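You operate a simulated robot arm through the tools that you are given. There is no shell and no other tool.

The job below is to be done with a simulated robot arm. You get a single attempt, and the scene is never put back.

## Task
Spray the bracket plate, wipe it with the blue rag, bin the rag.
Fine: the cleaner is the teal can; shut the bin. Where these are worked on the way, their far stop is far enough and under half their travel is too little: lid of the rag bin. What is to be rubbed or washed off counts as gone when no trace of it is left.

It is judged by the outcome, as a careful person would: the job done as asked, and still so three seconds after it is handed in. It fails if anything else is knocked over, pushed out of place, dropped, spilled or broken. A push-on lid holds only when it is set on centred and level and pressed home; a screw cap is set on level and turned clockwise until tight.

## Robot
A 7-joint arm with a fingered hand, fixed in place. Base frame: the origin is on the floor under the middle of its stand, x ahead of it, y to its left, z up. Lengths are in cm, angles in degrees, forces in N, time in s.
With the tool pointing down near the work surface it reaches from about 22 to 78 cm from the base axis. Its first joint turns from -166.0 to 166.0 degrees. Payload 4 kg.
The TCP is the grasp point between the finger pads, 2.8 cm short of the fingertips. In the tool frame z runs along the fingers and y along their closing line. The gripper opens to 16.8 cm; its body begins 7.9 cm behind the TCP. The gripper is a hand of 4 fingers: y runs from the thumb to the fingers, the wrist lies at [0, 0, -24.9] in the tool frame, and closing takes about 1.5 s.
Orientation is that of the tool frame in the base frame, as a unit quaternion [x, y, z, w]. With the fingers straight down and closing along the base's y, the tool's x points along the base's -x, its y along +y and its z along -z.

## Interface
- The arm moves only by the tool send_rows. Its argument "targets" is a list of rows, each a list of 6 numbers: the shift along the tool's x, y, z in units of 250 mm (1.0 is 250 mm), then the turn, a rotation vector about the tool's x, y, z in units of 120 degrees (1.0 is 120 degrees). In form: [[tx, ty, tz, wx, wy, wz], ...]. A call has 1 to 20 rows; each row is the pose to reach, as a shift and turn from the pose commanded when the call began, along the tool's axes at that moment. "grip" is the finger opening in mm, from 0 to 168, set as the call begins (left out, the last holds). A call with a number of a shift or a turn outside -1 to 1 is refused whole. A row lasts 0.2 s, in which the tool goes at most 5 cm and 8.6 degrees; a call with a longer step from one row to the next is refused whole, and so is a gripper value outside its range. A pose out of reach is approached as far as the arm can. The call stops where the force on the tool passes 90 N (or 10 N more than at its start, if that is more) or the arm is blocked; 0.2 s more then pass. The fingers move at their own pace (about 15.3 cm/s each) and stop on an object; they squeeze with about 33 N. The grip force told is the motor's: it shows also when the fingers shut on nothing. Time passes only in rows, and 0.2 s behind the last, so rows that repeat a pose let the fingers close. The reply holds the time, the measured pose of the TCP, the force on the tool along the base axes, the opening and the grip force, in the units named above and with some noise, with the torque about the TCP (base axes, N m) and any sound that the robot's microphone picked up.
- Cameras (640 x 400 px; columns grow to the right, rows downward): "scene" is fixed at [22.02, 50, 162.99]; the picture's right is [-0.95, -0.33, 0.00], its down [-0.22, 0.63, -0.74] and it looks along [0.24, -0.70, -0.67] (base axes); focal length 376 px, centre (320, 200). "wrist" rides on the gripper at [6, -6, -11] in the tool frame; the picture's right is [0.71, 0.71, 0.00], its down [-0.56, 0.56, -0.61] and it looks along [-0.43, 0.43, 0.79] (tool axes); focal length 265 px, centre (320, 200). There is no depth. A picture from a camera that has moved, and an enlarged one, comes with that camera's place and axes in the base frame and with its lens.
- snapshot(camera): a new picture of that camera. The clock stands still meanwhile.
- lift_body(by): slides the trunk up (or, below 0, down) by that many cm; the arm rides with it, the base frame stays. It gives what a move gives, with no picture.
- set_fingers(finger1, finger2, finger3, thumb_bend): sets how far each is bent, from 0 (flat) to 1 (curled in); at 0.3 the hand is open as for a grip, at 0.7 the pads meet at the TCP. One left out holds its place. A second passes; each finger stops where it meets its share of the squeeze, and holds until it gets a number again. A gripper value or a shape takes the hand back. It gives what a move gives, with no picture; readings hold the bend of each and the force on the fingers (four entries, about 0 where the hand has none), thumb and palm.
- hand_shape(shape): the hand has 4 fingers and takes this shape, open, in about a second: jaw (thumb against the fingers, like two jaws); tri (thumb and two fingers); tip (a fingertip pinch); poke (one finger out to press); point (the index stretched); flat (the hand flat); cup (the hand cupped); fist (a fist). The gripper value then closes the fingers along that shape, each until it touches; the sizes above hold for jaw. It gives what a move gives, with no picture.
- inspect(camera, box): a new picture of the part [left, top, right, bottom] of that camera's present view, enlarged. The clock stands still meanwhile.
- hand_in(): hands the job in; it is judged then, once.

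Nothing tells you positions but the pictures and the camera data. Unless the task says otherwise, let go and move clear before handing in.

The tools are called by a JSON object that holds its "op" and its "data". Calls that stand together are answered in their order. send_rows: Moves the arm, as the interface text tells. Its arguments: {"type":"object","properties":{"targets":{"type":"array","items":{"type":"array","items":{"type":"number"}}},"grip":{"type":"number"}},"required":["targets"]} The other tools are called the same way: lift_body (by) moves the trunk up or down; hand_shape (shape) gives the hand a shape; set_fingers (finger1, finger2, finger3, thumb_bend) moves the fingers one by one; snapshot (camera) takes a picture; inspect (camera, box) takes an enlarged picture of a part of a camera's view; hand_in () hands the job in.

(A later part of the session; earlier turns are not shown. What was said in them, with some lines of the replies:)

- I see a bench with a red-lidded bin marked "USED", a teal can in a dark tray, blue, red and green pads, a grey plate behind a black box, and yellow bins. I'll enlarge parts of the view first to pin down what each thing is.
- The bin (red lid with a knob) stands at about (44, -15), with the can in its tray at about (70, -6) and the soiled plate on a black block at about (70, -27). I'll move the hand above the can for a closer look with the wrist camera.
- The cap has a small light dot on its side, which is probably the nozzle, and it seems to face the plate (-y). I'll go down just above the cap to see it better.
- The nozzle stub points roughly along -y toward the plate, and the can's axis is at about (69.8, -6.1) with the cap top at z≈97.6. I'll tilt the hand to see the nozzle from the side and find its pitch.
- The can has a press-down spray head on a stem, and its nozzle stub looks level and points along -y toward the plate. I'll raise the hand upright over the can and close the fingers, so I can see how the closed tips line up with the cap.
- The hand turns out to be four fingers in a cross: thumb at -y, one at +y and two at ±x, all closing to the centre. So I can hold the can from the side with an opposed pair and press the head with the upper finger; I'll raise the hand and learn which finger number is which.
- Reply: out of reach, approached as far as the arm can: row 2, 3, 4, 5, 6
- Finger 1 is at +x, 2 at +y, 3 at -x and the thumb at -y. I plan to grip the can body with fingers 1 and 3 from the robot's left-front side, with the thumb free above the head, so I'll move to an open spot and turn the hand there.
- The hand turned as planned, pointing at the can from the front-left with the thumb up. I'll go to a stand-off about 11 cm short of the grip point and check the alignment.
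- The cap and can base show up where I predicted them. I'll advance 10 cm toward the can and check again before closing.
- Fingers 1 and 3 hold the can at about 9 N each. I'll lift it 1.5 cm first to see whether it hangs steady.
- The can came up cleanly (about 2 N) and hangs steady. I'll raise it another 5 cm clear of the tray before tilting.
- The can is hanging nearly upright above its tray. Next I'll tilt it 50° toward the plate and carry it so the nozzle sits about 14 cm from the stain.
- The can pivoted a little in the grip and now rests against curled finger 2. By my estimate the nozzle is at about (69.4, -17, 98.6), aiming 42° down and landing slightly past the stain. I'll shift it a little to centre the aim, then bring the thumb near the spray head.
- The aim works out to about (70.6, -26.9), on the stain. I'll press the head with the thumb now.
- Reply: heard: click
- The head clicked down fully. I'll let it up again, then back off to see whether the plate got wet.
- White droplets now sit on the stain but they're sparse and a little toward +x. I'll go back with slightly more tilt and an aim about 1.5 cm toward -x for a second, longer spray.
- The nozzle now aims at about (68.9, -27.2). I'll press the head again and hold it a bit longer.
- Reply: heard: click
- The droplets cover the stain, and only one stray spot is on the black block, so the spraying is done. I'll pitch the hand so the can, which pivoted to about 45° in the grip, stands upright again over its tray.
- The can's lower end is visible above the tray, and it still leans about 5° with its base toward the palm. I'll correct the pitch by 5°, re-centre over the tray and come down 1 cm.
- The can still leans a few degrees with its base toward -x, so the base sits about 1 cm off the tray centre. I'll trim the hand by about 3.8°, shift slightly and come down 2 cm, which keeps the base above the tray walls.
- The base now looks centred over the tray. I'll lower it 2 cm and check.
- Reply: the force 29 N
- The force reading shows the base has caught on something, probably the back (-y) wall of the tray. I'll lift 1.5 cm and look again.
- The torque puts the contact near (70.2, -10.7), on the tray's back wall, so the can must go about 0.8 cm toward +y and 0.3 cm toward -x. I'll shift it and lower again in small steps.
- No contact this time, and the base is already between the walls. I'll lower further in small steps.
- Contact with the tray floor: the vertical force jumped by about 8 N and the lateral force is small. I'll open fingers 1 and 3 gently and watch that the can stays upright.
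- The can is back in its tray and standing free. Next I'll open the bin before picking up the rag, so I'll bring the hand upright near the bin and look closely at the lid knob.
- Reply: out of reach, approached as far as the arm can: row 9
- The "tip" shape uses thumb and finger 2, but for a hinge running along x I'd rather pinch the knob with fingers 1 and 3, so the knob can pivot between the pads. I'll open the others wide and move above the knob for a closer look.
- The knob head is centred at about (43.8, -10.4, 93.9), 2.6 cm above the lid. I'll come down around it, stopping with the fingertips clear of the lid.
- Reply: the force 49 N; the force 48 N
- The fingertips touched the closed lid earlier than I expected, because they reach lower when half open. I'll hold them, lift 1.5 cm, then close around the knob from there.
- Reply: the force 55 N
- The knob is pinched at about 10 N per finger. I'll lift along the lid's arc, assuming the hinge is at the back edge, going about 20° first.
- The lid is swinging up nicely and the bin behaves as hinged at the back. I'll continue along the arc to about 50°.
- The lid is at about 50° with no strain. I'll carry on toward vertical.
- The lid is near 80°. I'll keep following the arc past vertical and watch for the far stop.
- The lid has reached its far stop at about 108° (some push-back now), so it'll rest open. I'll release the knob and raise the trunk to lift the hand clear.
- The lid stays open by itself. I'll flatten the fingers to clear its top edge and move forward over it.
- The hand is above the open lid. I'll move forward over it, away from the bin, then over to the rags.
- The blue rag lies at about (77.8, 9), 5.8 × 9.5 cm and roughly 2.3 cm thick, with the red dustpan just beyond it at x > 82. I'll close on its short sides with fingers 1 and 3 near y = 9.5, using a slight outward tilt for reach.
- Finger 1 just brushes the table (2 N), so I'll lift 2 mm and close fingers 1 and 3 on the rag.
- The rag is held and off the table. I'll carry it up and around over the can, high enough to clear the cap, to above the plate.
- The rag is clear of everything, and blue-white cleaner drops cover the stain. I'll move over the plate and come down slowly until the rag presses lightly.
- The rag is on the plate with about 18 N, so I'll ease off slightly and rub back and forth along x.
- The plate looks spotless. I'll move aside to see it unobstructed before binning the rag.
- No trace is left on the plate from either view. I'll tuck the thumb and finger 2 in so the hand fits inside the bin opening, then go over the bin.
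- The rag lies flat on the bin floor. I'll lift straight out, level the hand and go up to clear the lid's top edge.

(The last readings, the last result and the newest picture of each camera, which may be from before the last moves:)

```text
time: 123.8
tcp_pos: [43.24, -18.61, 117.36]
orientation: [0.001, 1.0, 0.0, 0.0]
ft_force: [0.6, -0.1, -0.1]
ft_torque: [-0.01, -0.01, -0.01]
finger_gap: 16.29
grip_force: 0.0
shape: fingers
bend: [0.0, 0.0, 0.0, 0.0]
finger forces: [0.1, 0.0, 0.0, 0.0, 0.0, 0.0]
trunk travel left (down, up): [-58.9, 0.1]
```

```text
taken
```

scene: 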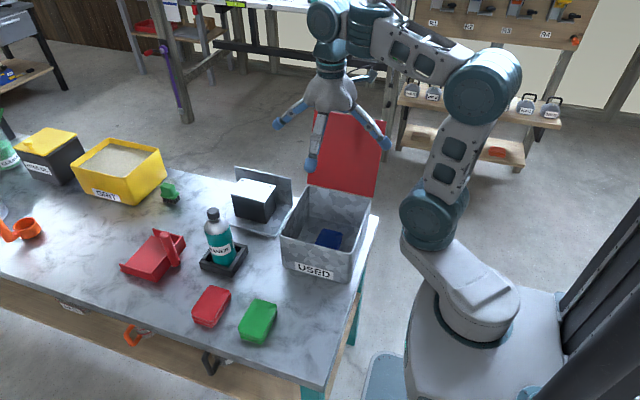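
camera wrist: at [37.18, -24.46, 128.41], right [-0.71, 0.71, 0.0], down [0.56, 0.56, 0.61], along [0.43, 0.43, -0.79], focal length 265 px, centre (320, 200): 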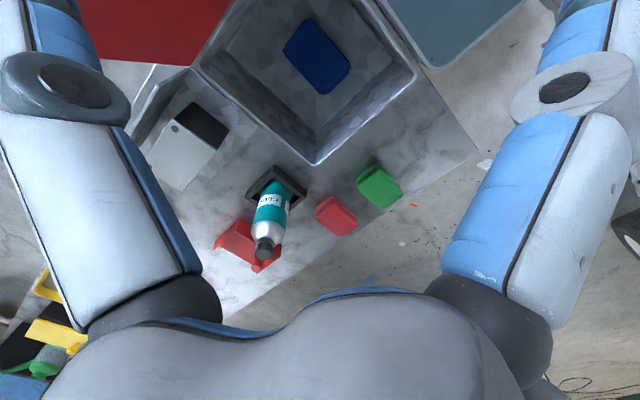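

Now I'll go back over the lid to the knob side to swing it shut gently.

{"op": "send_rows", "data": {"targets": [[0, -0.15, 0, 0, 0, 0], [-0.005, -0.3, 0, 0, 0, 0], [-0.01, -0.45, 0, 0, 0, 0], [-0.015, -0.6, 0, 0, 0, 0], [-0.018, -0.75, 0, 0, 0, 0], [-0.018, -0.88, 0, 0, 0, 0], [-0.018, -0.88, 0, 0, 0, 0]]}}

{"op": "set_fingers", "data": {"finger1": 0.45, "finger3": 0.45}}

{"op": "snapshot", "data": {"camera": "wrist"}}

{"op": "inspect", "data": {"camera": "scene", "box": [260, 40, 400, 220]}}

```text
time: 125.4
tcp_pos: [43.85, -40.65, 117.44]
orientation: [0.001, 1.0, -0.001, 0.0]
ft_force: [-0.4, -0.2, 0.2]
ft_torque: [-0.01, -0.01, 0.01]
finger_gap: 16.3
grip_force: 0.1
shape: fingers
bend: [0.0, 0.0, 0.0, 0.0]
finger forces: [0.0, 0.2, 0.0, 0.0, 0.0, 0.1]
trunk travel left (down, up): [-58.9, 0.1]
```

```text
time: 126.4
tcp_pos: [43.86, -40.56, 117.33]
orientation: [0.001, 1.0, 0.001, 0.0]
ft_force: [0.4, -1.9, 0.4]
ft_torque: [0.02, 0.0, 0.0]
finger_gap: 12.85
grip_force: 0.0
shape: fingers
bend: [0.45, 0.0, 0.45, 0.0]
finger forces: [0.0, 0.0, 0.0, 0.0, 0.0, 0.0]
trunk travel left (down, up): [-58.9, 0.1]
```

```text
taken
camera wrist: at [37.72, -46.51, 128.35], right [-0.71, 0.71, 0.0], down [0.56, 0.56, 0.61], along [0.43, 0.43, -0.79], focal length 265 px, centre (320, 200)
```

wrist: 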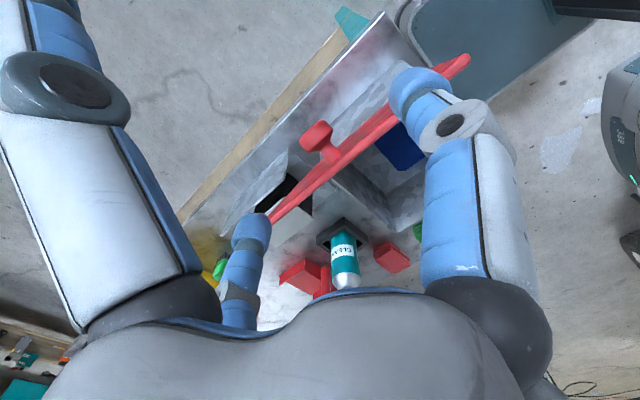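

```text
2.22 times, centred on (330, 130) of scene
camera zoom: at [22.02, 50.0, 162.99], right [-0.95, -0.33, 0.0], down [-0.22, 0.63, -0.74], along [0.24, -0.7, -0.67], focal length 836 px, centre (298, 356)
```

zoom: 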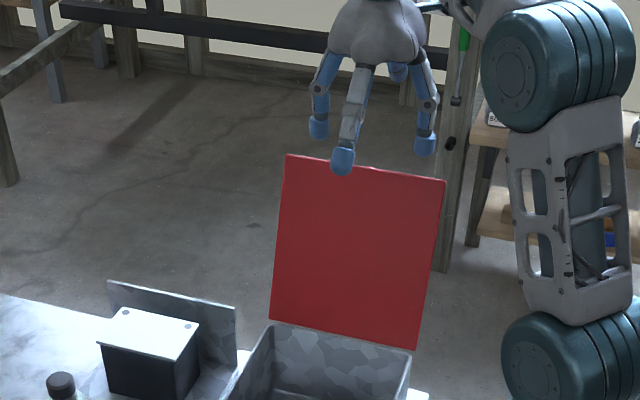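

From two views the knob is now at (43.7, -40.8, 110.0), which puts the hinge near (y -31.4, z 91.1). I'll come down and pinch the knob.

{"op": "send_rows", "data": {"targets": [[0.003, -0.004, 0.08, 0, 0, 0], [0.0076, -0.01, 0.16, 0, 0, 0], [0.0076, -0.01, 0.2, 0, 0, 0], [0.0076, -0.01, 0.232, 0, 0, 0], [0.0076, -0.01, 0.232, 0, 0, 0]]}}

{"op": "set_fingers", "data": {"finger1": 0.8, "finger3": 0.8}}

{"op": "snapshot", "data": {"camera": "wrist"}}

{"op": "inspect", "data": {"camera": "scene", "box": [260, 40, 400, 220]}}

```text
time: 127.6
tcp_pos: [43.67, -40.8, 111.59]
orientation: [0.002, 1.0, 0.0, 0.0]
ft_force: [-0.9, -0.4, -0.1]
ft_torque: [0.0, -0.03, 0.01]
finger_gap: 12.87
grip_force: 0.0
shape: fingers
bend: [0.45, 0.0, 0.45, 0.0]
finger forces: [0.0, 0.0, 0.1, 0.0, 0.1, 0.0]
trunk travel left (down, up): [-58.9, 0.1]
```

```text
time: 128.6
tcp_pos: [43.73, -40.8, 111.39]
orientation: [0.001, 1.0, 0.0, 0.0]
ft_force: [1.7, 2.2, -4.5]
ft_torque: [0.03, -0.02, 0.02]
finger_gap: 11.43
grip_force: 10.1
shape: fingers
bend: [0.66, 0.0, 0.64, 0.0]
finger forces: [9.2, 0.1, 10.1, 0.1, 0.1, 0.0]
trunk travel left (down, up): [-58.9, 0.1]
```

```text
taken
camera wrist: at [37.61, -46.78, 122.5], right [-0.71, 0.71, 0.0], down [0.56, 0.56, 0.61], along [0.43, 0.44, -0.79], focal length 265 px, centre (320, 200)
```

wrist: 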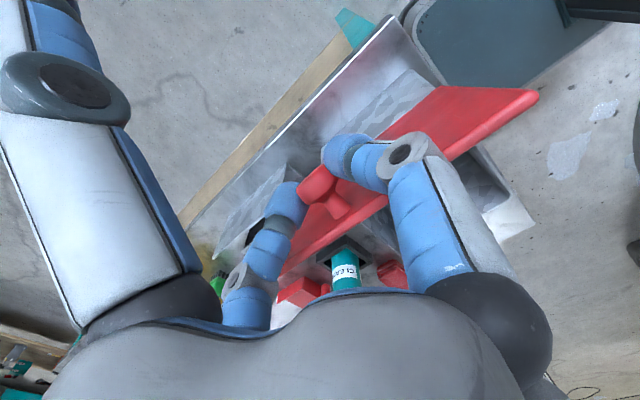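

```text
2.22 times, centred on (330, 130) of scene
camera zoom: at [22.02, 50.0, 162.99], right [-0.95, -0.33, 0.0], down [-0.22, 0.63, -0.74], along [0.24, -0.7, -0.67], focal length 836 px, centre (298, 356)
```

zoom: 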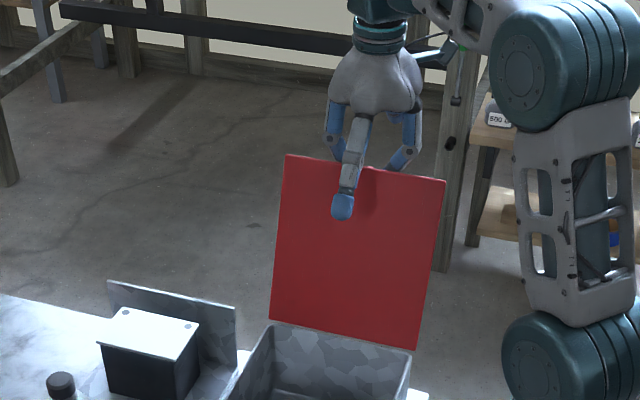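

The knob is pinched. I'll bring the lid forward along the arc to about 60°.

{"op": "send_rows", "data": {"targets": [[0, 0.032, -0.014, 0, 0, 0], [0, 0.065, -0.028, 0, 0, 0], [0, 0.12, -0.048, 0, 0, 0], [0, 0.192, -0.067, 0, 0, 0], [0, 0.264, -0.08, 0, 0, 0], [0, 0.337, -0.086, 0, 0, 0], [0, 0.411, -0.087, 0, 0, 0], [0, 0.484, -0.08, 0, 0, 0], [0, 0.557, -0.068, 0, 0, 0], [0, 0.628, -0.049, 0, 0, 0], [0, 0.697, -0.024, 0, 0, 0], [0, 0.697, -0.024, 0, 0, 0]]}}

{"op": "snapshot", "data": {"camera": "wrist"}}

{"op": "inspect", "data": {"camera": "scene", "box": [250, 80, 400, 260]}}

```text
time: 131.2
tcp_pos: [43.8, -23.3, 112.22]
orientation: [0.001, 1.0, 0.001, -0.001]
ft_force: [-3.3, -0.8, -4.1]
ft_torque: [-0.12, 0.08, -0.03]
finger_gap: 11.44
grip_force: 9.4
shape: fingers
bend: [0.66, 0.0, 0.64, 0.0]
finger forces: [10.8, 0.0, 8.7, 0.0, 0.0, 0.1]
trunk travel left (down, up): [-58.9, 0.1]
```

```text
taken
camera wrist: at [37.66, -29.35, 123.17], right [-0.71, 0.71, 0.0], down [0.56, 0.56, 0.61], along [0.43, 0.43, -0.79], focal length 265 px, centre (320, 200)
```

wrist: 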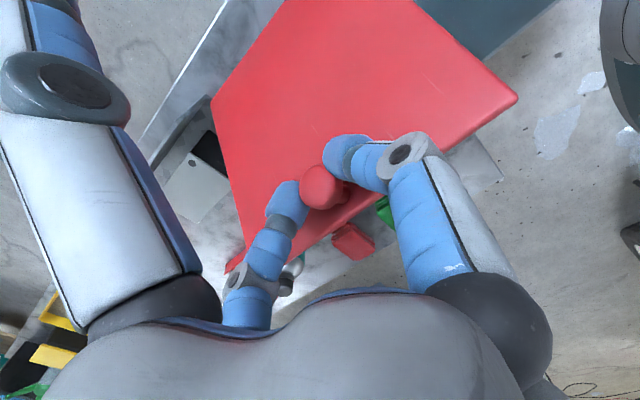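

```text
2.22 times, centred on (325, 170) of scene
camera zoom: at [22.02, 50.0, 162.99], right [-0.95, -0.33, 0.0], down [-0.22, 0.63, -0.74], along [0.24, -0.7, -0.67], focal length 836 px, centre (309, 267)
```

zoom: 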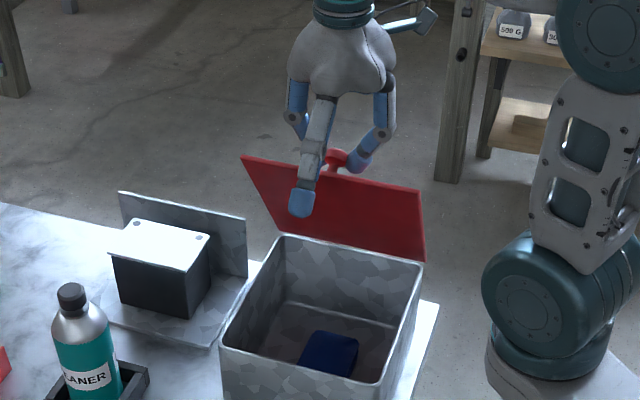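

{"op": "send_rows", "data": {"targets": [[0, 0.066, 0.031, 0, 0, 0], [0, 0.13, 0.068, 0, 0, 0], [0, 0.191, 0.11, 0, 0, 0], [0, 0.247, 0.157, 0, 0, 0], [0, 0.299, 0.209, 0, 0, 0], [0, 0.347, 0.265, 0, 0, 0], [0, 0.389, 0.325, 0, 0, 0], [0, 0.426, 0.389, 0, 0, 0], [0, 0.457, 0.456, 0, 0, 0], [0, 0.483, 0.524, 0, 0, 0], [0, 0.483, 0.524, 0, 0, 0]]}}

{"op": "snapshot", "data": {"camera": "wrist"}}

{"op": "inspect", "data": {"camera": "scene", "box": [250, 120, 390, 290]}}

```text
time: 133.6
tcp_pos: [43.76, -11.42, 98.99]
orientation: [0.001, 1.0, 0.001, 0.0]
ft_force: [0.7, -11.6, -3.0]
ft_torque: [-0.33, -0.08, -0.08]
finger_gap: 11.41
grip_force: 10.3
shape: fingers
bend: [0.67, 0.0, 0.64, 0.0]
finger forces: [9.3, 0.0, 12.1, 0.0, 0.1, 0.0]
trunk travel left (down, up): [-58.9, 0.1]
```

```text
taken
camera wrist: at [37.61, -17.42, 109.97], right [-0.71, 0.71, 0.0], down [0.56, 0.56, 0.62], along [0.44, 0.43, -0.79], focal length 265 px, centre (320, 200)
```

wrist: 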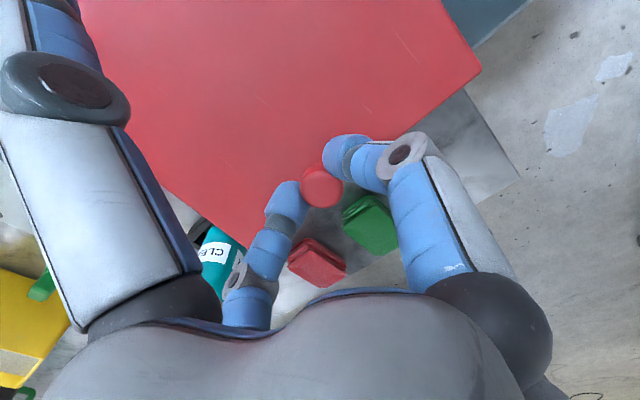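

```text
2.35 times, centred on (320, 205) of scene
camera zoom: at [22.02, 50.0, 162.99], right [-0.95, -0.33, 0.0], down [-0.22, 0.63, -0.74], along [0.24, -0.7, -0.67], focal length 885 px, centre (320, 188)
```

zoom: 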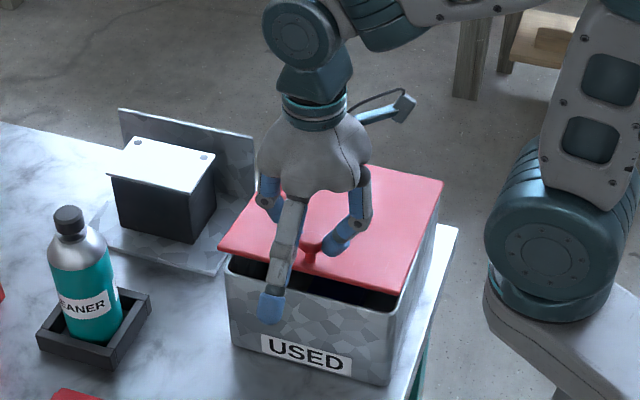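

The bin is pulling back a little in y, so I'll ease the path inward while lowering the last few centimetres.

{"op": "send_rows", "data": {"targets": [[0, -0.018, 0.02, 0, 0, 0], [0, -0.014, 0.05, 0, 0, 0], [0, -0.008, 0.08, 0, 0, 0], [0, -0.004, 0.11, 0, 0, 0], [0, 0.0, 0.136, 0, 0, 0], [0, 0.0, 0.136, 0, 0, 0]]}}

{"op": "inspect", "data": {"camera": "scene", "box": [250, 120, 390, 290]}}

{"op": "inspect", "data": {"camera": "scene", "box": [275, 215, 375, 285]}}

```text
time: 135.0
tcp_pos: [43.81, -11.34, 95.78]
orientation: [0.002, 1.0, 0.0, 0.001]
ft_force: [-1.0, 1.1, 14.0]
ft_torque: [0.06, -0.06, -0.01]
finger_gap: 11.36
grip_force: 11.4
shape: fingers
bend: [0.67, 0.0, 0.65, 0.0]
finger forces: [11.9, 0.0, 11.7, 0.1, 0.0, 0.0]
trunk travel left (down, up): [-58.9, 0.1]
```

```text
2.35 times, centred on (320, 205) of scene
camera zoom: at [22.02, 50.0, 162.99], right [-0.95, -0.33, 0.0], down [-0.22, 0.63, -0.74], along [0.24, -0.7, -0.67], focal length 885 px, centre (320, 188)
```

zoom: 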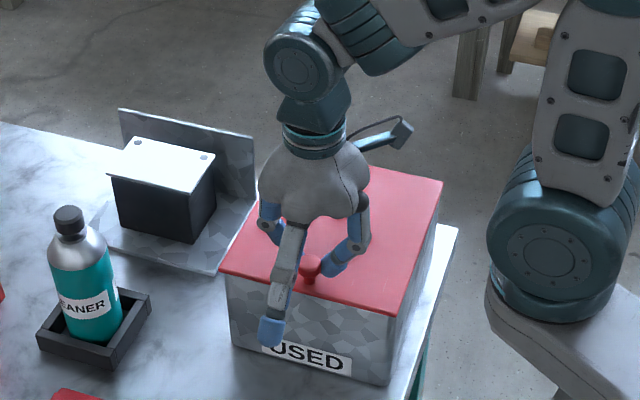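

```text
5.71 times, centred on (325, 250) of scene
camera zoom: at [22.02, 50.0, 162.99], right [-0.95, -0.33, 0.0], down [-0.22, 0.63, -0.74], along [0.24, -0.7, -0.67], focal length 2148 px, centre (291, -86)
```

zoom: 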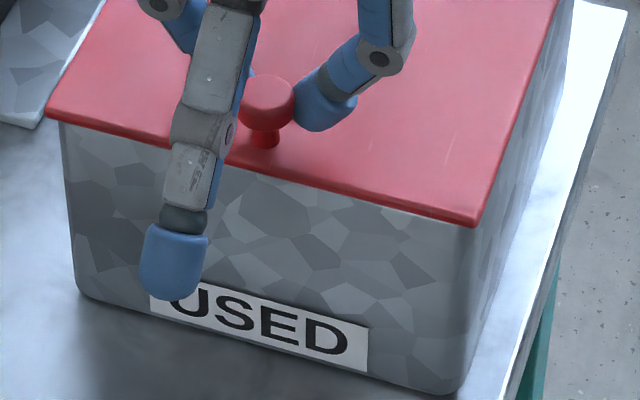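

The lid is down, with 14 N of push-back showing it's seated. I'll open the fingers and rise straight up.

{"op": "set_fingers", "data": {"finger1": 0.57, "finger3": 0.57}}

{"op": "send_rows", "data": {"targets": [[0, 0, -0.03, 0, 0, 0], [0, 0, -0.08, 0, 0, 0], [0, 0, -0.18, 0, 0, 0], [0, 0, -0.3, 0, 0, 0], [0, 0, -0.42, 0, 0, 0], [0, 0, -0.42, 0, 0, 0]]}}

{"op": "snapshot", "data": {"camera": "wrist"}}

{"op": "snapshot", "data": {"camera": "scene"}}

```text
time: 136.0
tcp_pos: [43.97, -11.31, 95.66]
orientation: [0.001, 1.0, 0.0, -0.001]
ft_force: [0.8, -0.2, -0.5]
ft_torque: [-0.02, 0.02, -0.04]
finger_gap: 11.99
grip_force: 0.1
shape: fingers
bend: [0.56, 0.0, 0.56, 0.0]
finger forces: [0.0, 0.0, 0.1, 0.0, 0.0, 0.0]
trunk travel left (down, up): [-58.9, 0.1]
```

```text
time: 137.4
tcp_pos: [43.68, -11.22, 105.97]
orientation: [0.002, 1.0, 0.001, 0.0]
ft_force: [0.6, -0.1, -0.2]
ft_torque: [0.01, -0.01, -0.01]
finger_gap: 12.0
grip_force: 0.1
shape: fingers
bend: [0.56, 0.0, 0.56, 0.0]
finger forces: [0.0, 0.0, 0.0, 0.0, 0.0, 0.0]
trunk travel left (down, up): [-58.9, 0.1]
```

```text
taken
camera wrist: at [37.61, -17.22, 116.97], right [-0.71, 0.71, 0.0], down [0.56, 0.56, 0.61], along [0.44, 0.43, -0.79], focal length 265 px, centre (320, 200)
```

wrist: 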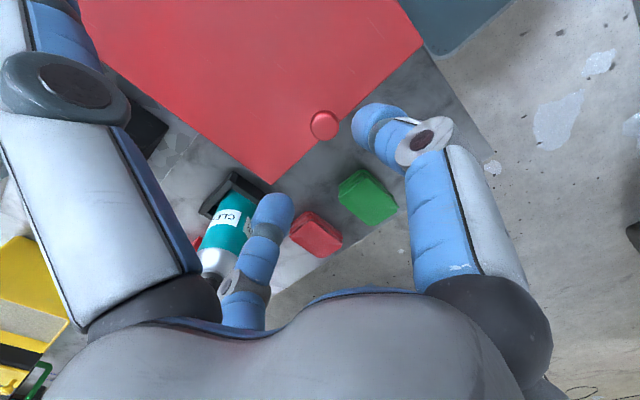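

```text
taken
```

scene: 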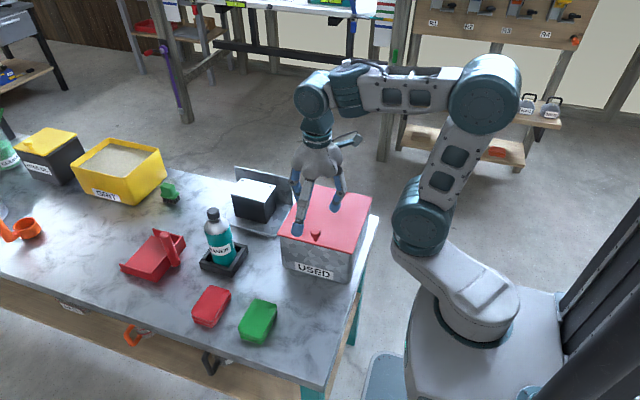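

The lid looks shut. I'll move clear to the starting area and compare everything with the first pictures.

{"op": "send_rows", "data": {"targets": [[0, 0, -0.16, 0, 0, 0], [0.06, -0.05, -0.32, 0, 0, 0], [0.14, -0.12, -0.45, 0, 0, 0], [0.22, -0.2, -0.56, 0, 0, 0], [0.3, -0.27, -0.62, 0, 0, 0], [0.3, -0.27, -0.62, 0, 0, 0]], "grip": 168}}

{"op": "inspect", "data": {"camera": "scene", "box": [190, 150, 390, 290]}}

{"op": "inspect", "data": {"camera": "scene", "box": [100, 200, 300, 350]}}

{"op": "inspect", "data": {"camera": "scene", "box": [0, 100, 200, 280]}}

```text
time: 138.8
tcp_pos: [36.07, -18.15, 121.67]
orientation: [0.001, 1.0, 0.0, 0.0]
ft_force: [-0.5, 0.1, -0.5]
ft_torque: [-0.01, -0.01, -0.01]
finger_gap: 16.79
grip_force: 0.0
shape: tip
bend: [0.11, 0.3, 0.11, 0.3]
finger forces: [0.0, 0.0, 0.1, 0.0, 0.0, 0.0]
trunk travel left (down, up): [-58.9, 0.1]
```

```text
2.86 times, centred on (290, 220) of scene
camera zoom: at [22.02, 50.0, 162.99], right [-0.95, -0.33, 0.0], down [-0.22, 0.63, -0.74], along [0.24, -0.7, -0.67], focal length 1074 px, centre (406, 143)
```

zoom: 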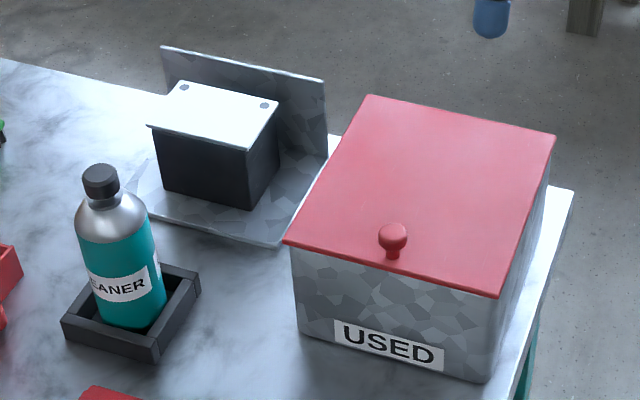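

```text
2.67 times, centred on (200, 275) of scene
camera zoom: at [22.02, 50.0, 162.99], right [-0.95, -0.33, 0.0], down [-0.22, 0.63, -0.74], along [0.24, -0.7, -0.67], focal length 1003 px, centre (640, 0)
```

zoom: 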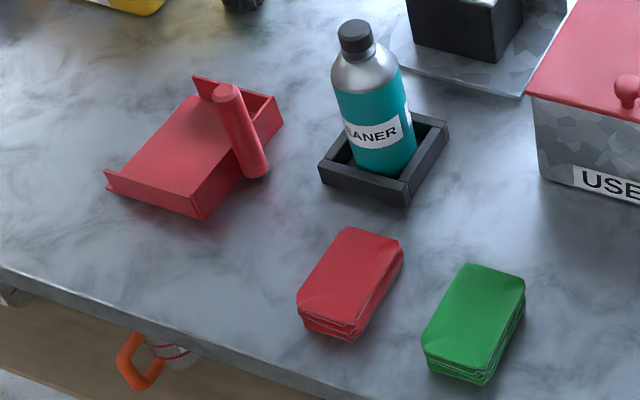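

```text
2.22 times, centred on (100, 190) of scene
camera zoom: at [22.02, 50.0, 162.99], right [-0.95, -0.33, 0.0], down [-0.22, 0.63, -0.74], along [0.24, -0.7, -0.67], focal length 836 px, centre (809, 222)
```

zoom: 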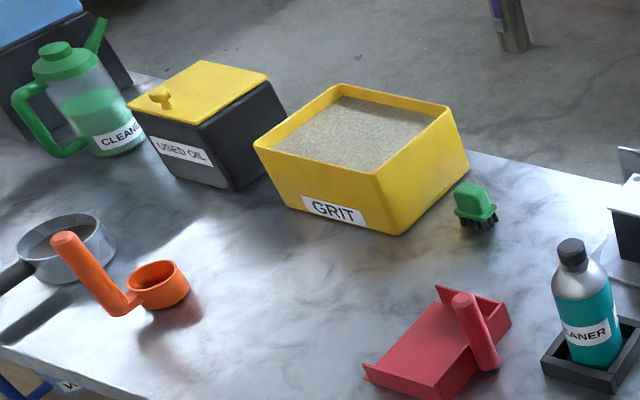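

{"op": "inspect", "data": {"camera": "scene", "box": [225, 170, 295, 215]}}

{"op": "inspect", "data": {"camera": "scene", "box": [280, 210, 370, 285]}}

{"op": "snapshot", "data": {"camera": "wrist"}}

```text
8.89 times, centred on (260, 192) of scene
camera zoom: at [22.02, 50.0, 162.99], right [-0.95, -0.33, 0.0], down [-0.22, 0.63, -0.74], along [0.24, -0.7, -0.67], focal length 3342 px, centre (853, 267)
```

zoom: 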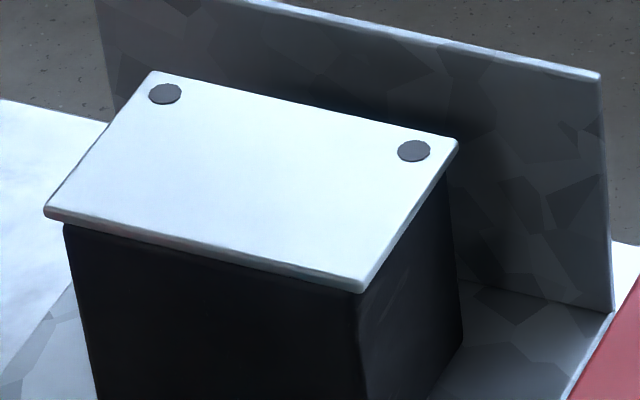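

```text
5.33 times, centred on (325, 248) of scene
camera zoom: at [22.02, 50.0, 162.99], right [-0.95, -0.33, 0.0], down [-0.22, 0.63, -0.74], along [0.24, -0.7, -0.67], focal length 2005 px, centre (293, -53)
```

zoom: 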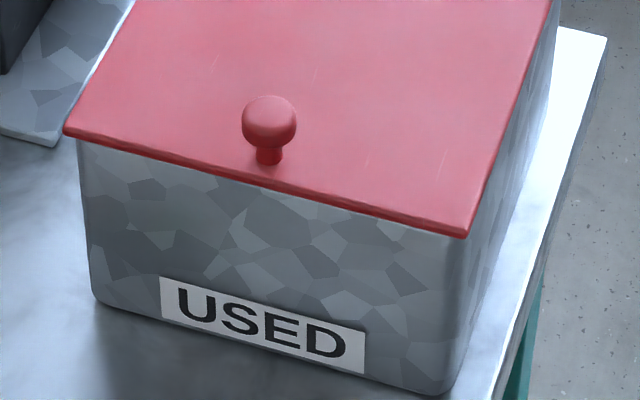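

```text
taken
camera wrist: at [29.95, -24.14, 132.72], right [-0.71, 0.71, 0.0], down [0.56, 0.56, 0.61], along [0.43, 0.43, -0.79], focal length 265 px, centre (320, 200)
```

wrist: 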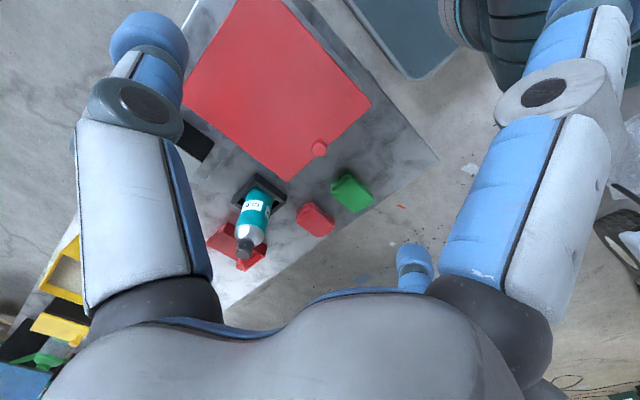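

The plate is clean, the can is back upright in its tray, the blue rag is in the bin and the lid is shut. Everything else looks where it was in the first pictures, and the hand is clear, so I'm handing the job in.

{"op": "hand_in", "data": {}}

```text
The job is handed in.
```

The job is handed in. The bracket plate was sprayed with the teal can, wiped with the blue rag until no mark showed, and the rag is in the "USED" bin with the lid shut.

- **Spraying:** I sprayed twice. The first left the drops sparse, so I aimed again for a longer press, though I couldn't see that the second added any. A stray drop or two landed on the black block and the metal base; I no longer see the one on the block, but I didn't wipe either spot.
- **Can:** it's back upright in its tray. On the way in it caught the tray's back wall once; the tray didn't move.
- **Bin:** while I was gripping the knob to open the lid, the fingertips pressed on the closed lid with about 50 N. I see no damage, and the bin hasn't moved.
- **Everything else:** the other rags, the dustpan and the rest of the bench look the same as in the first pictures.
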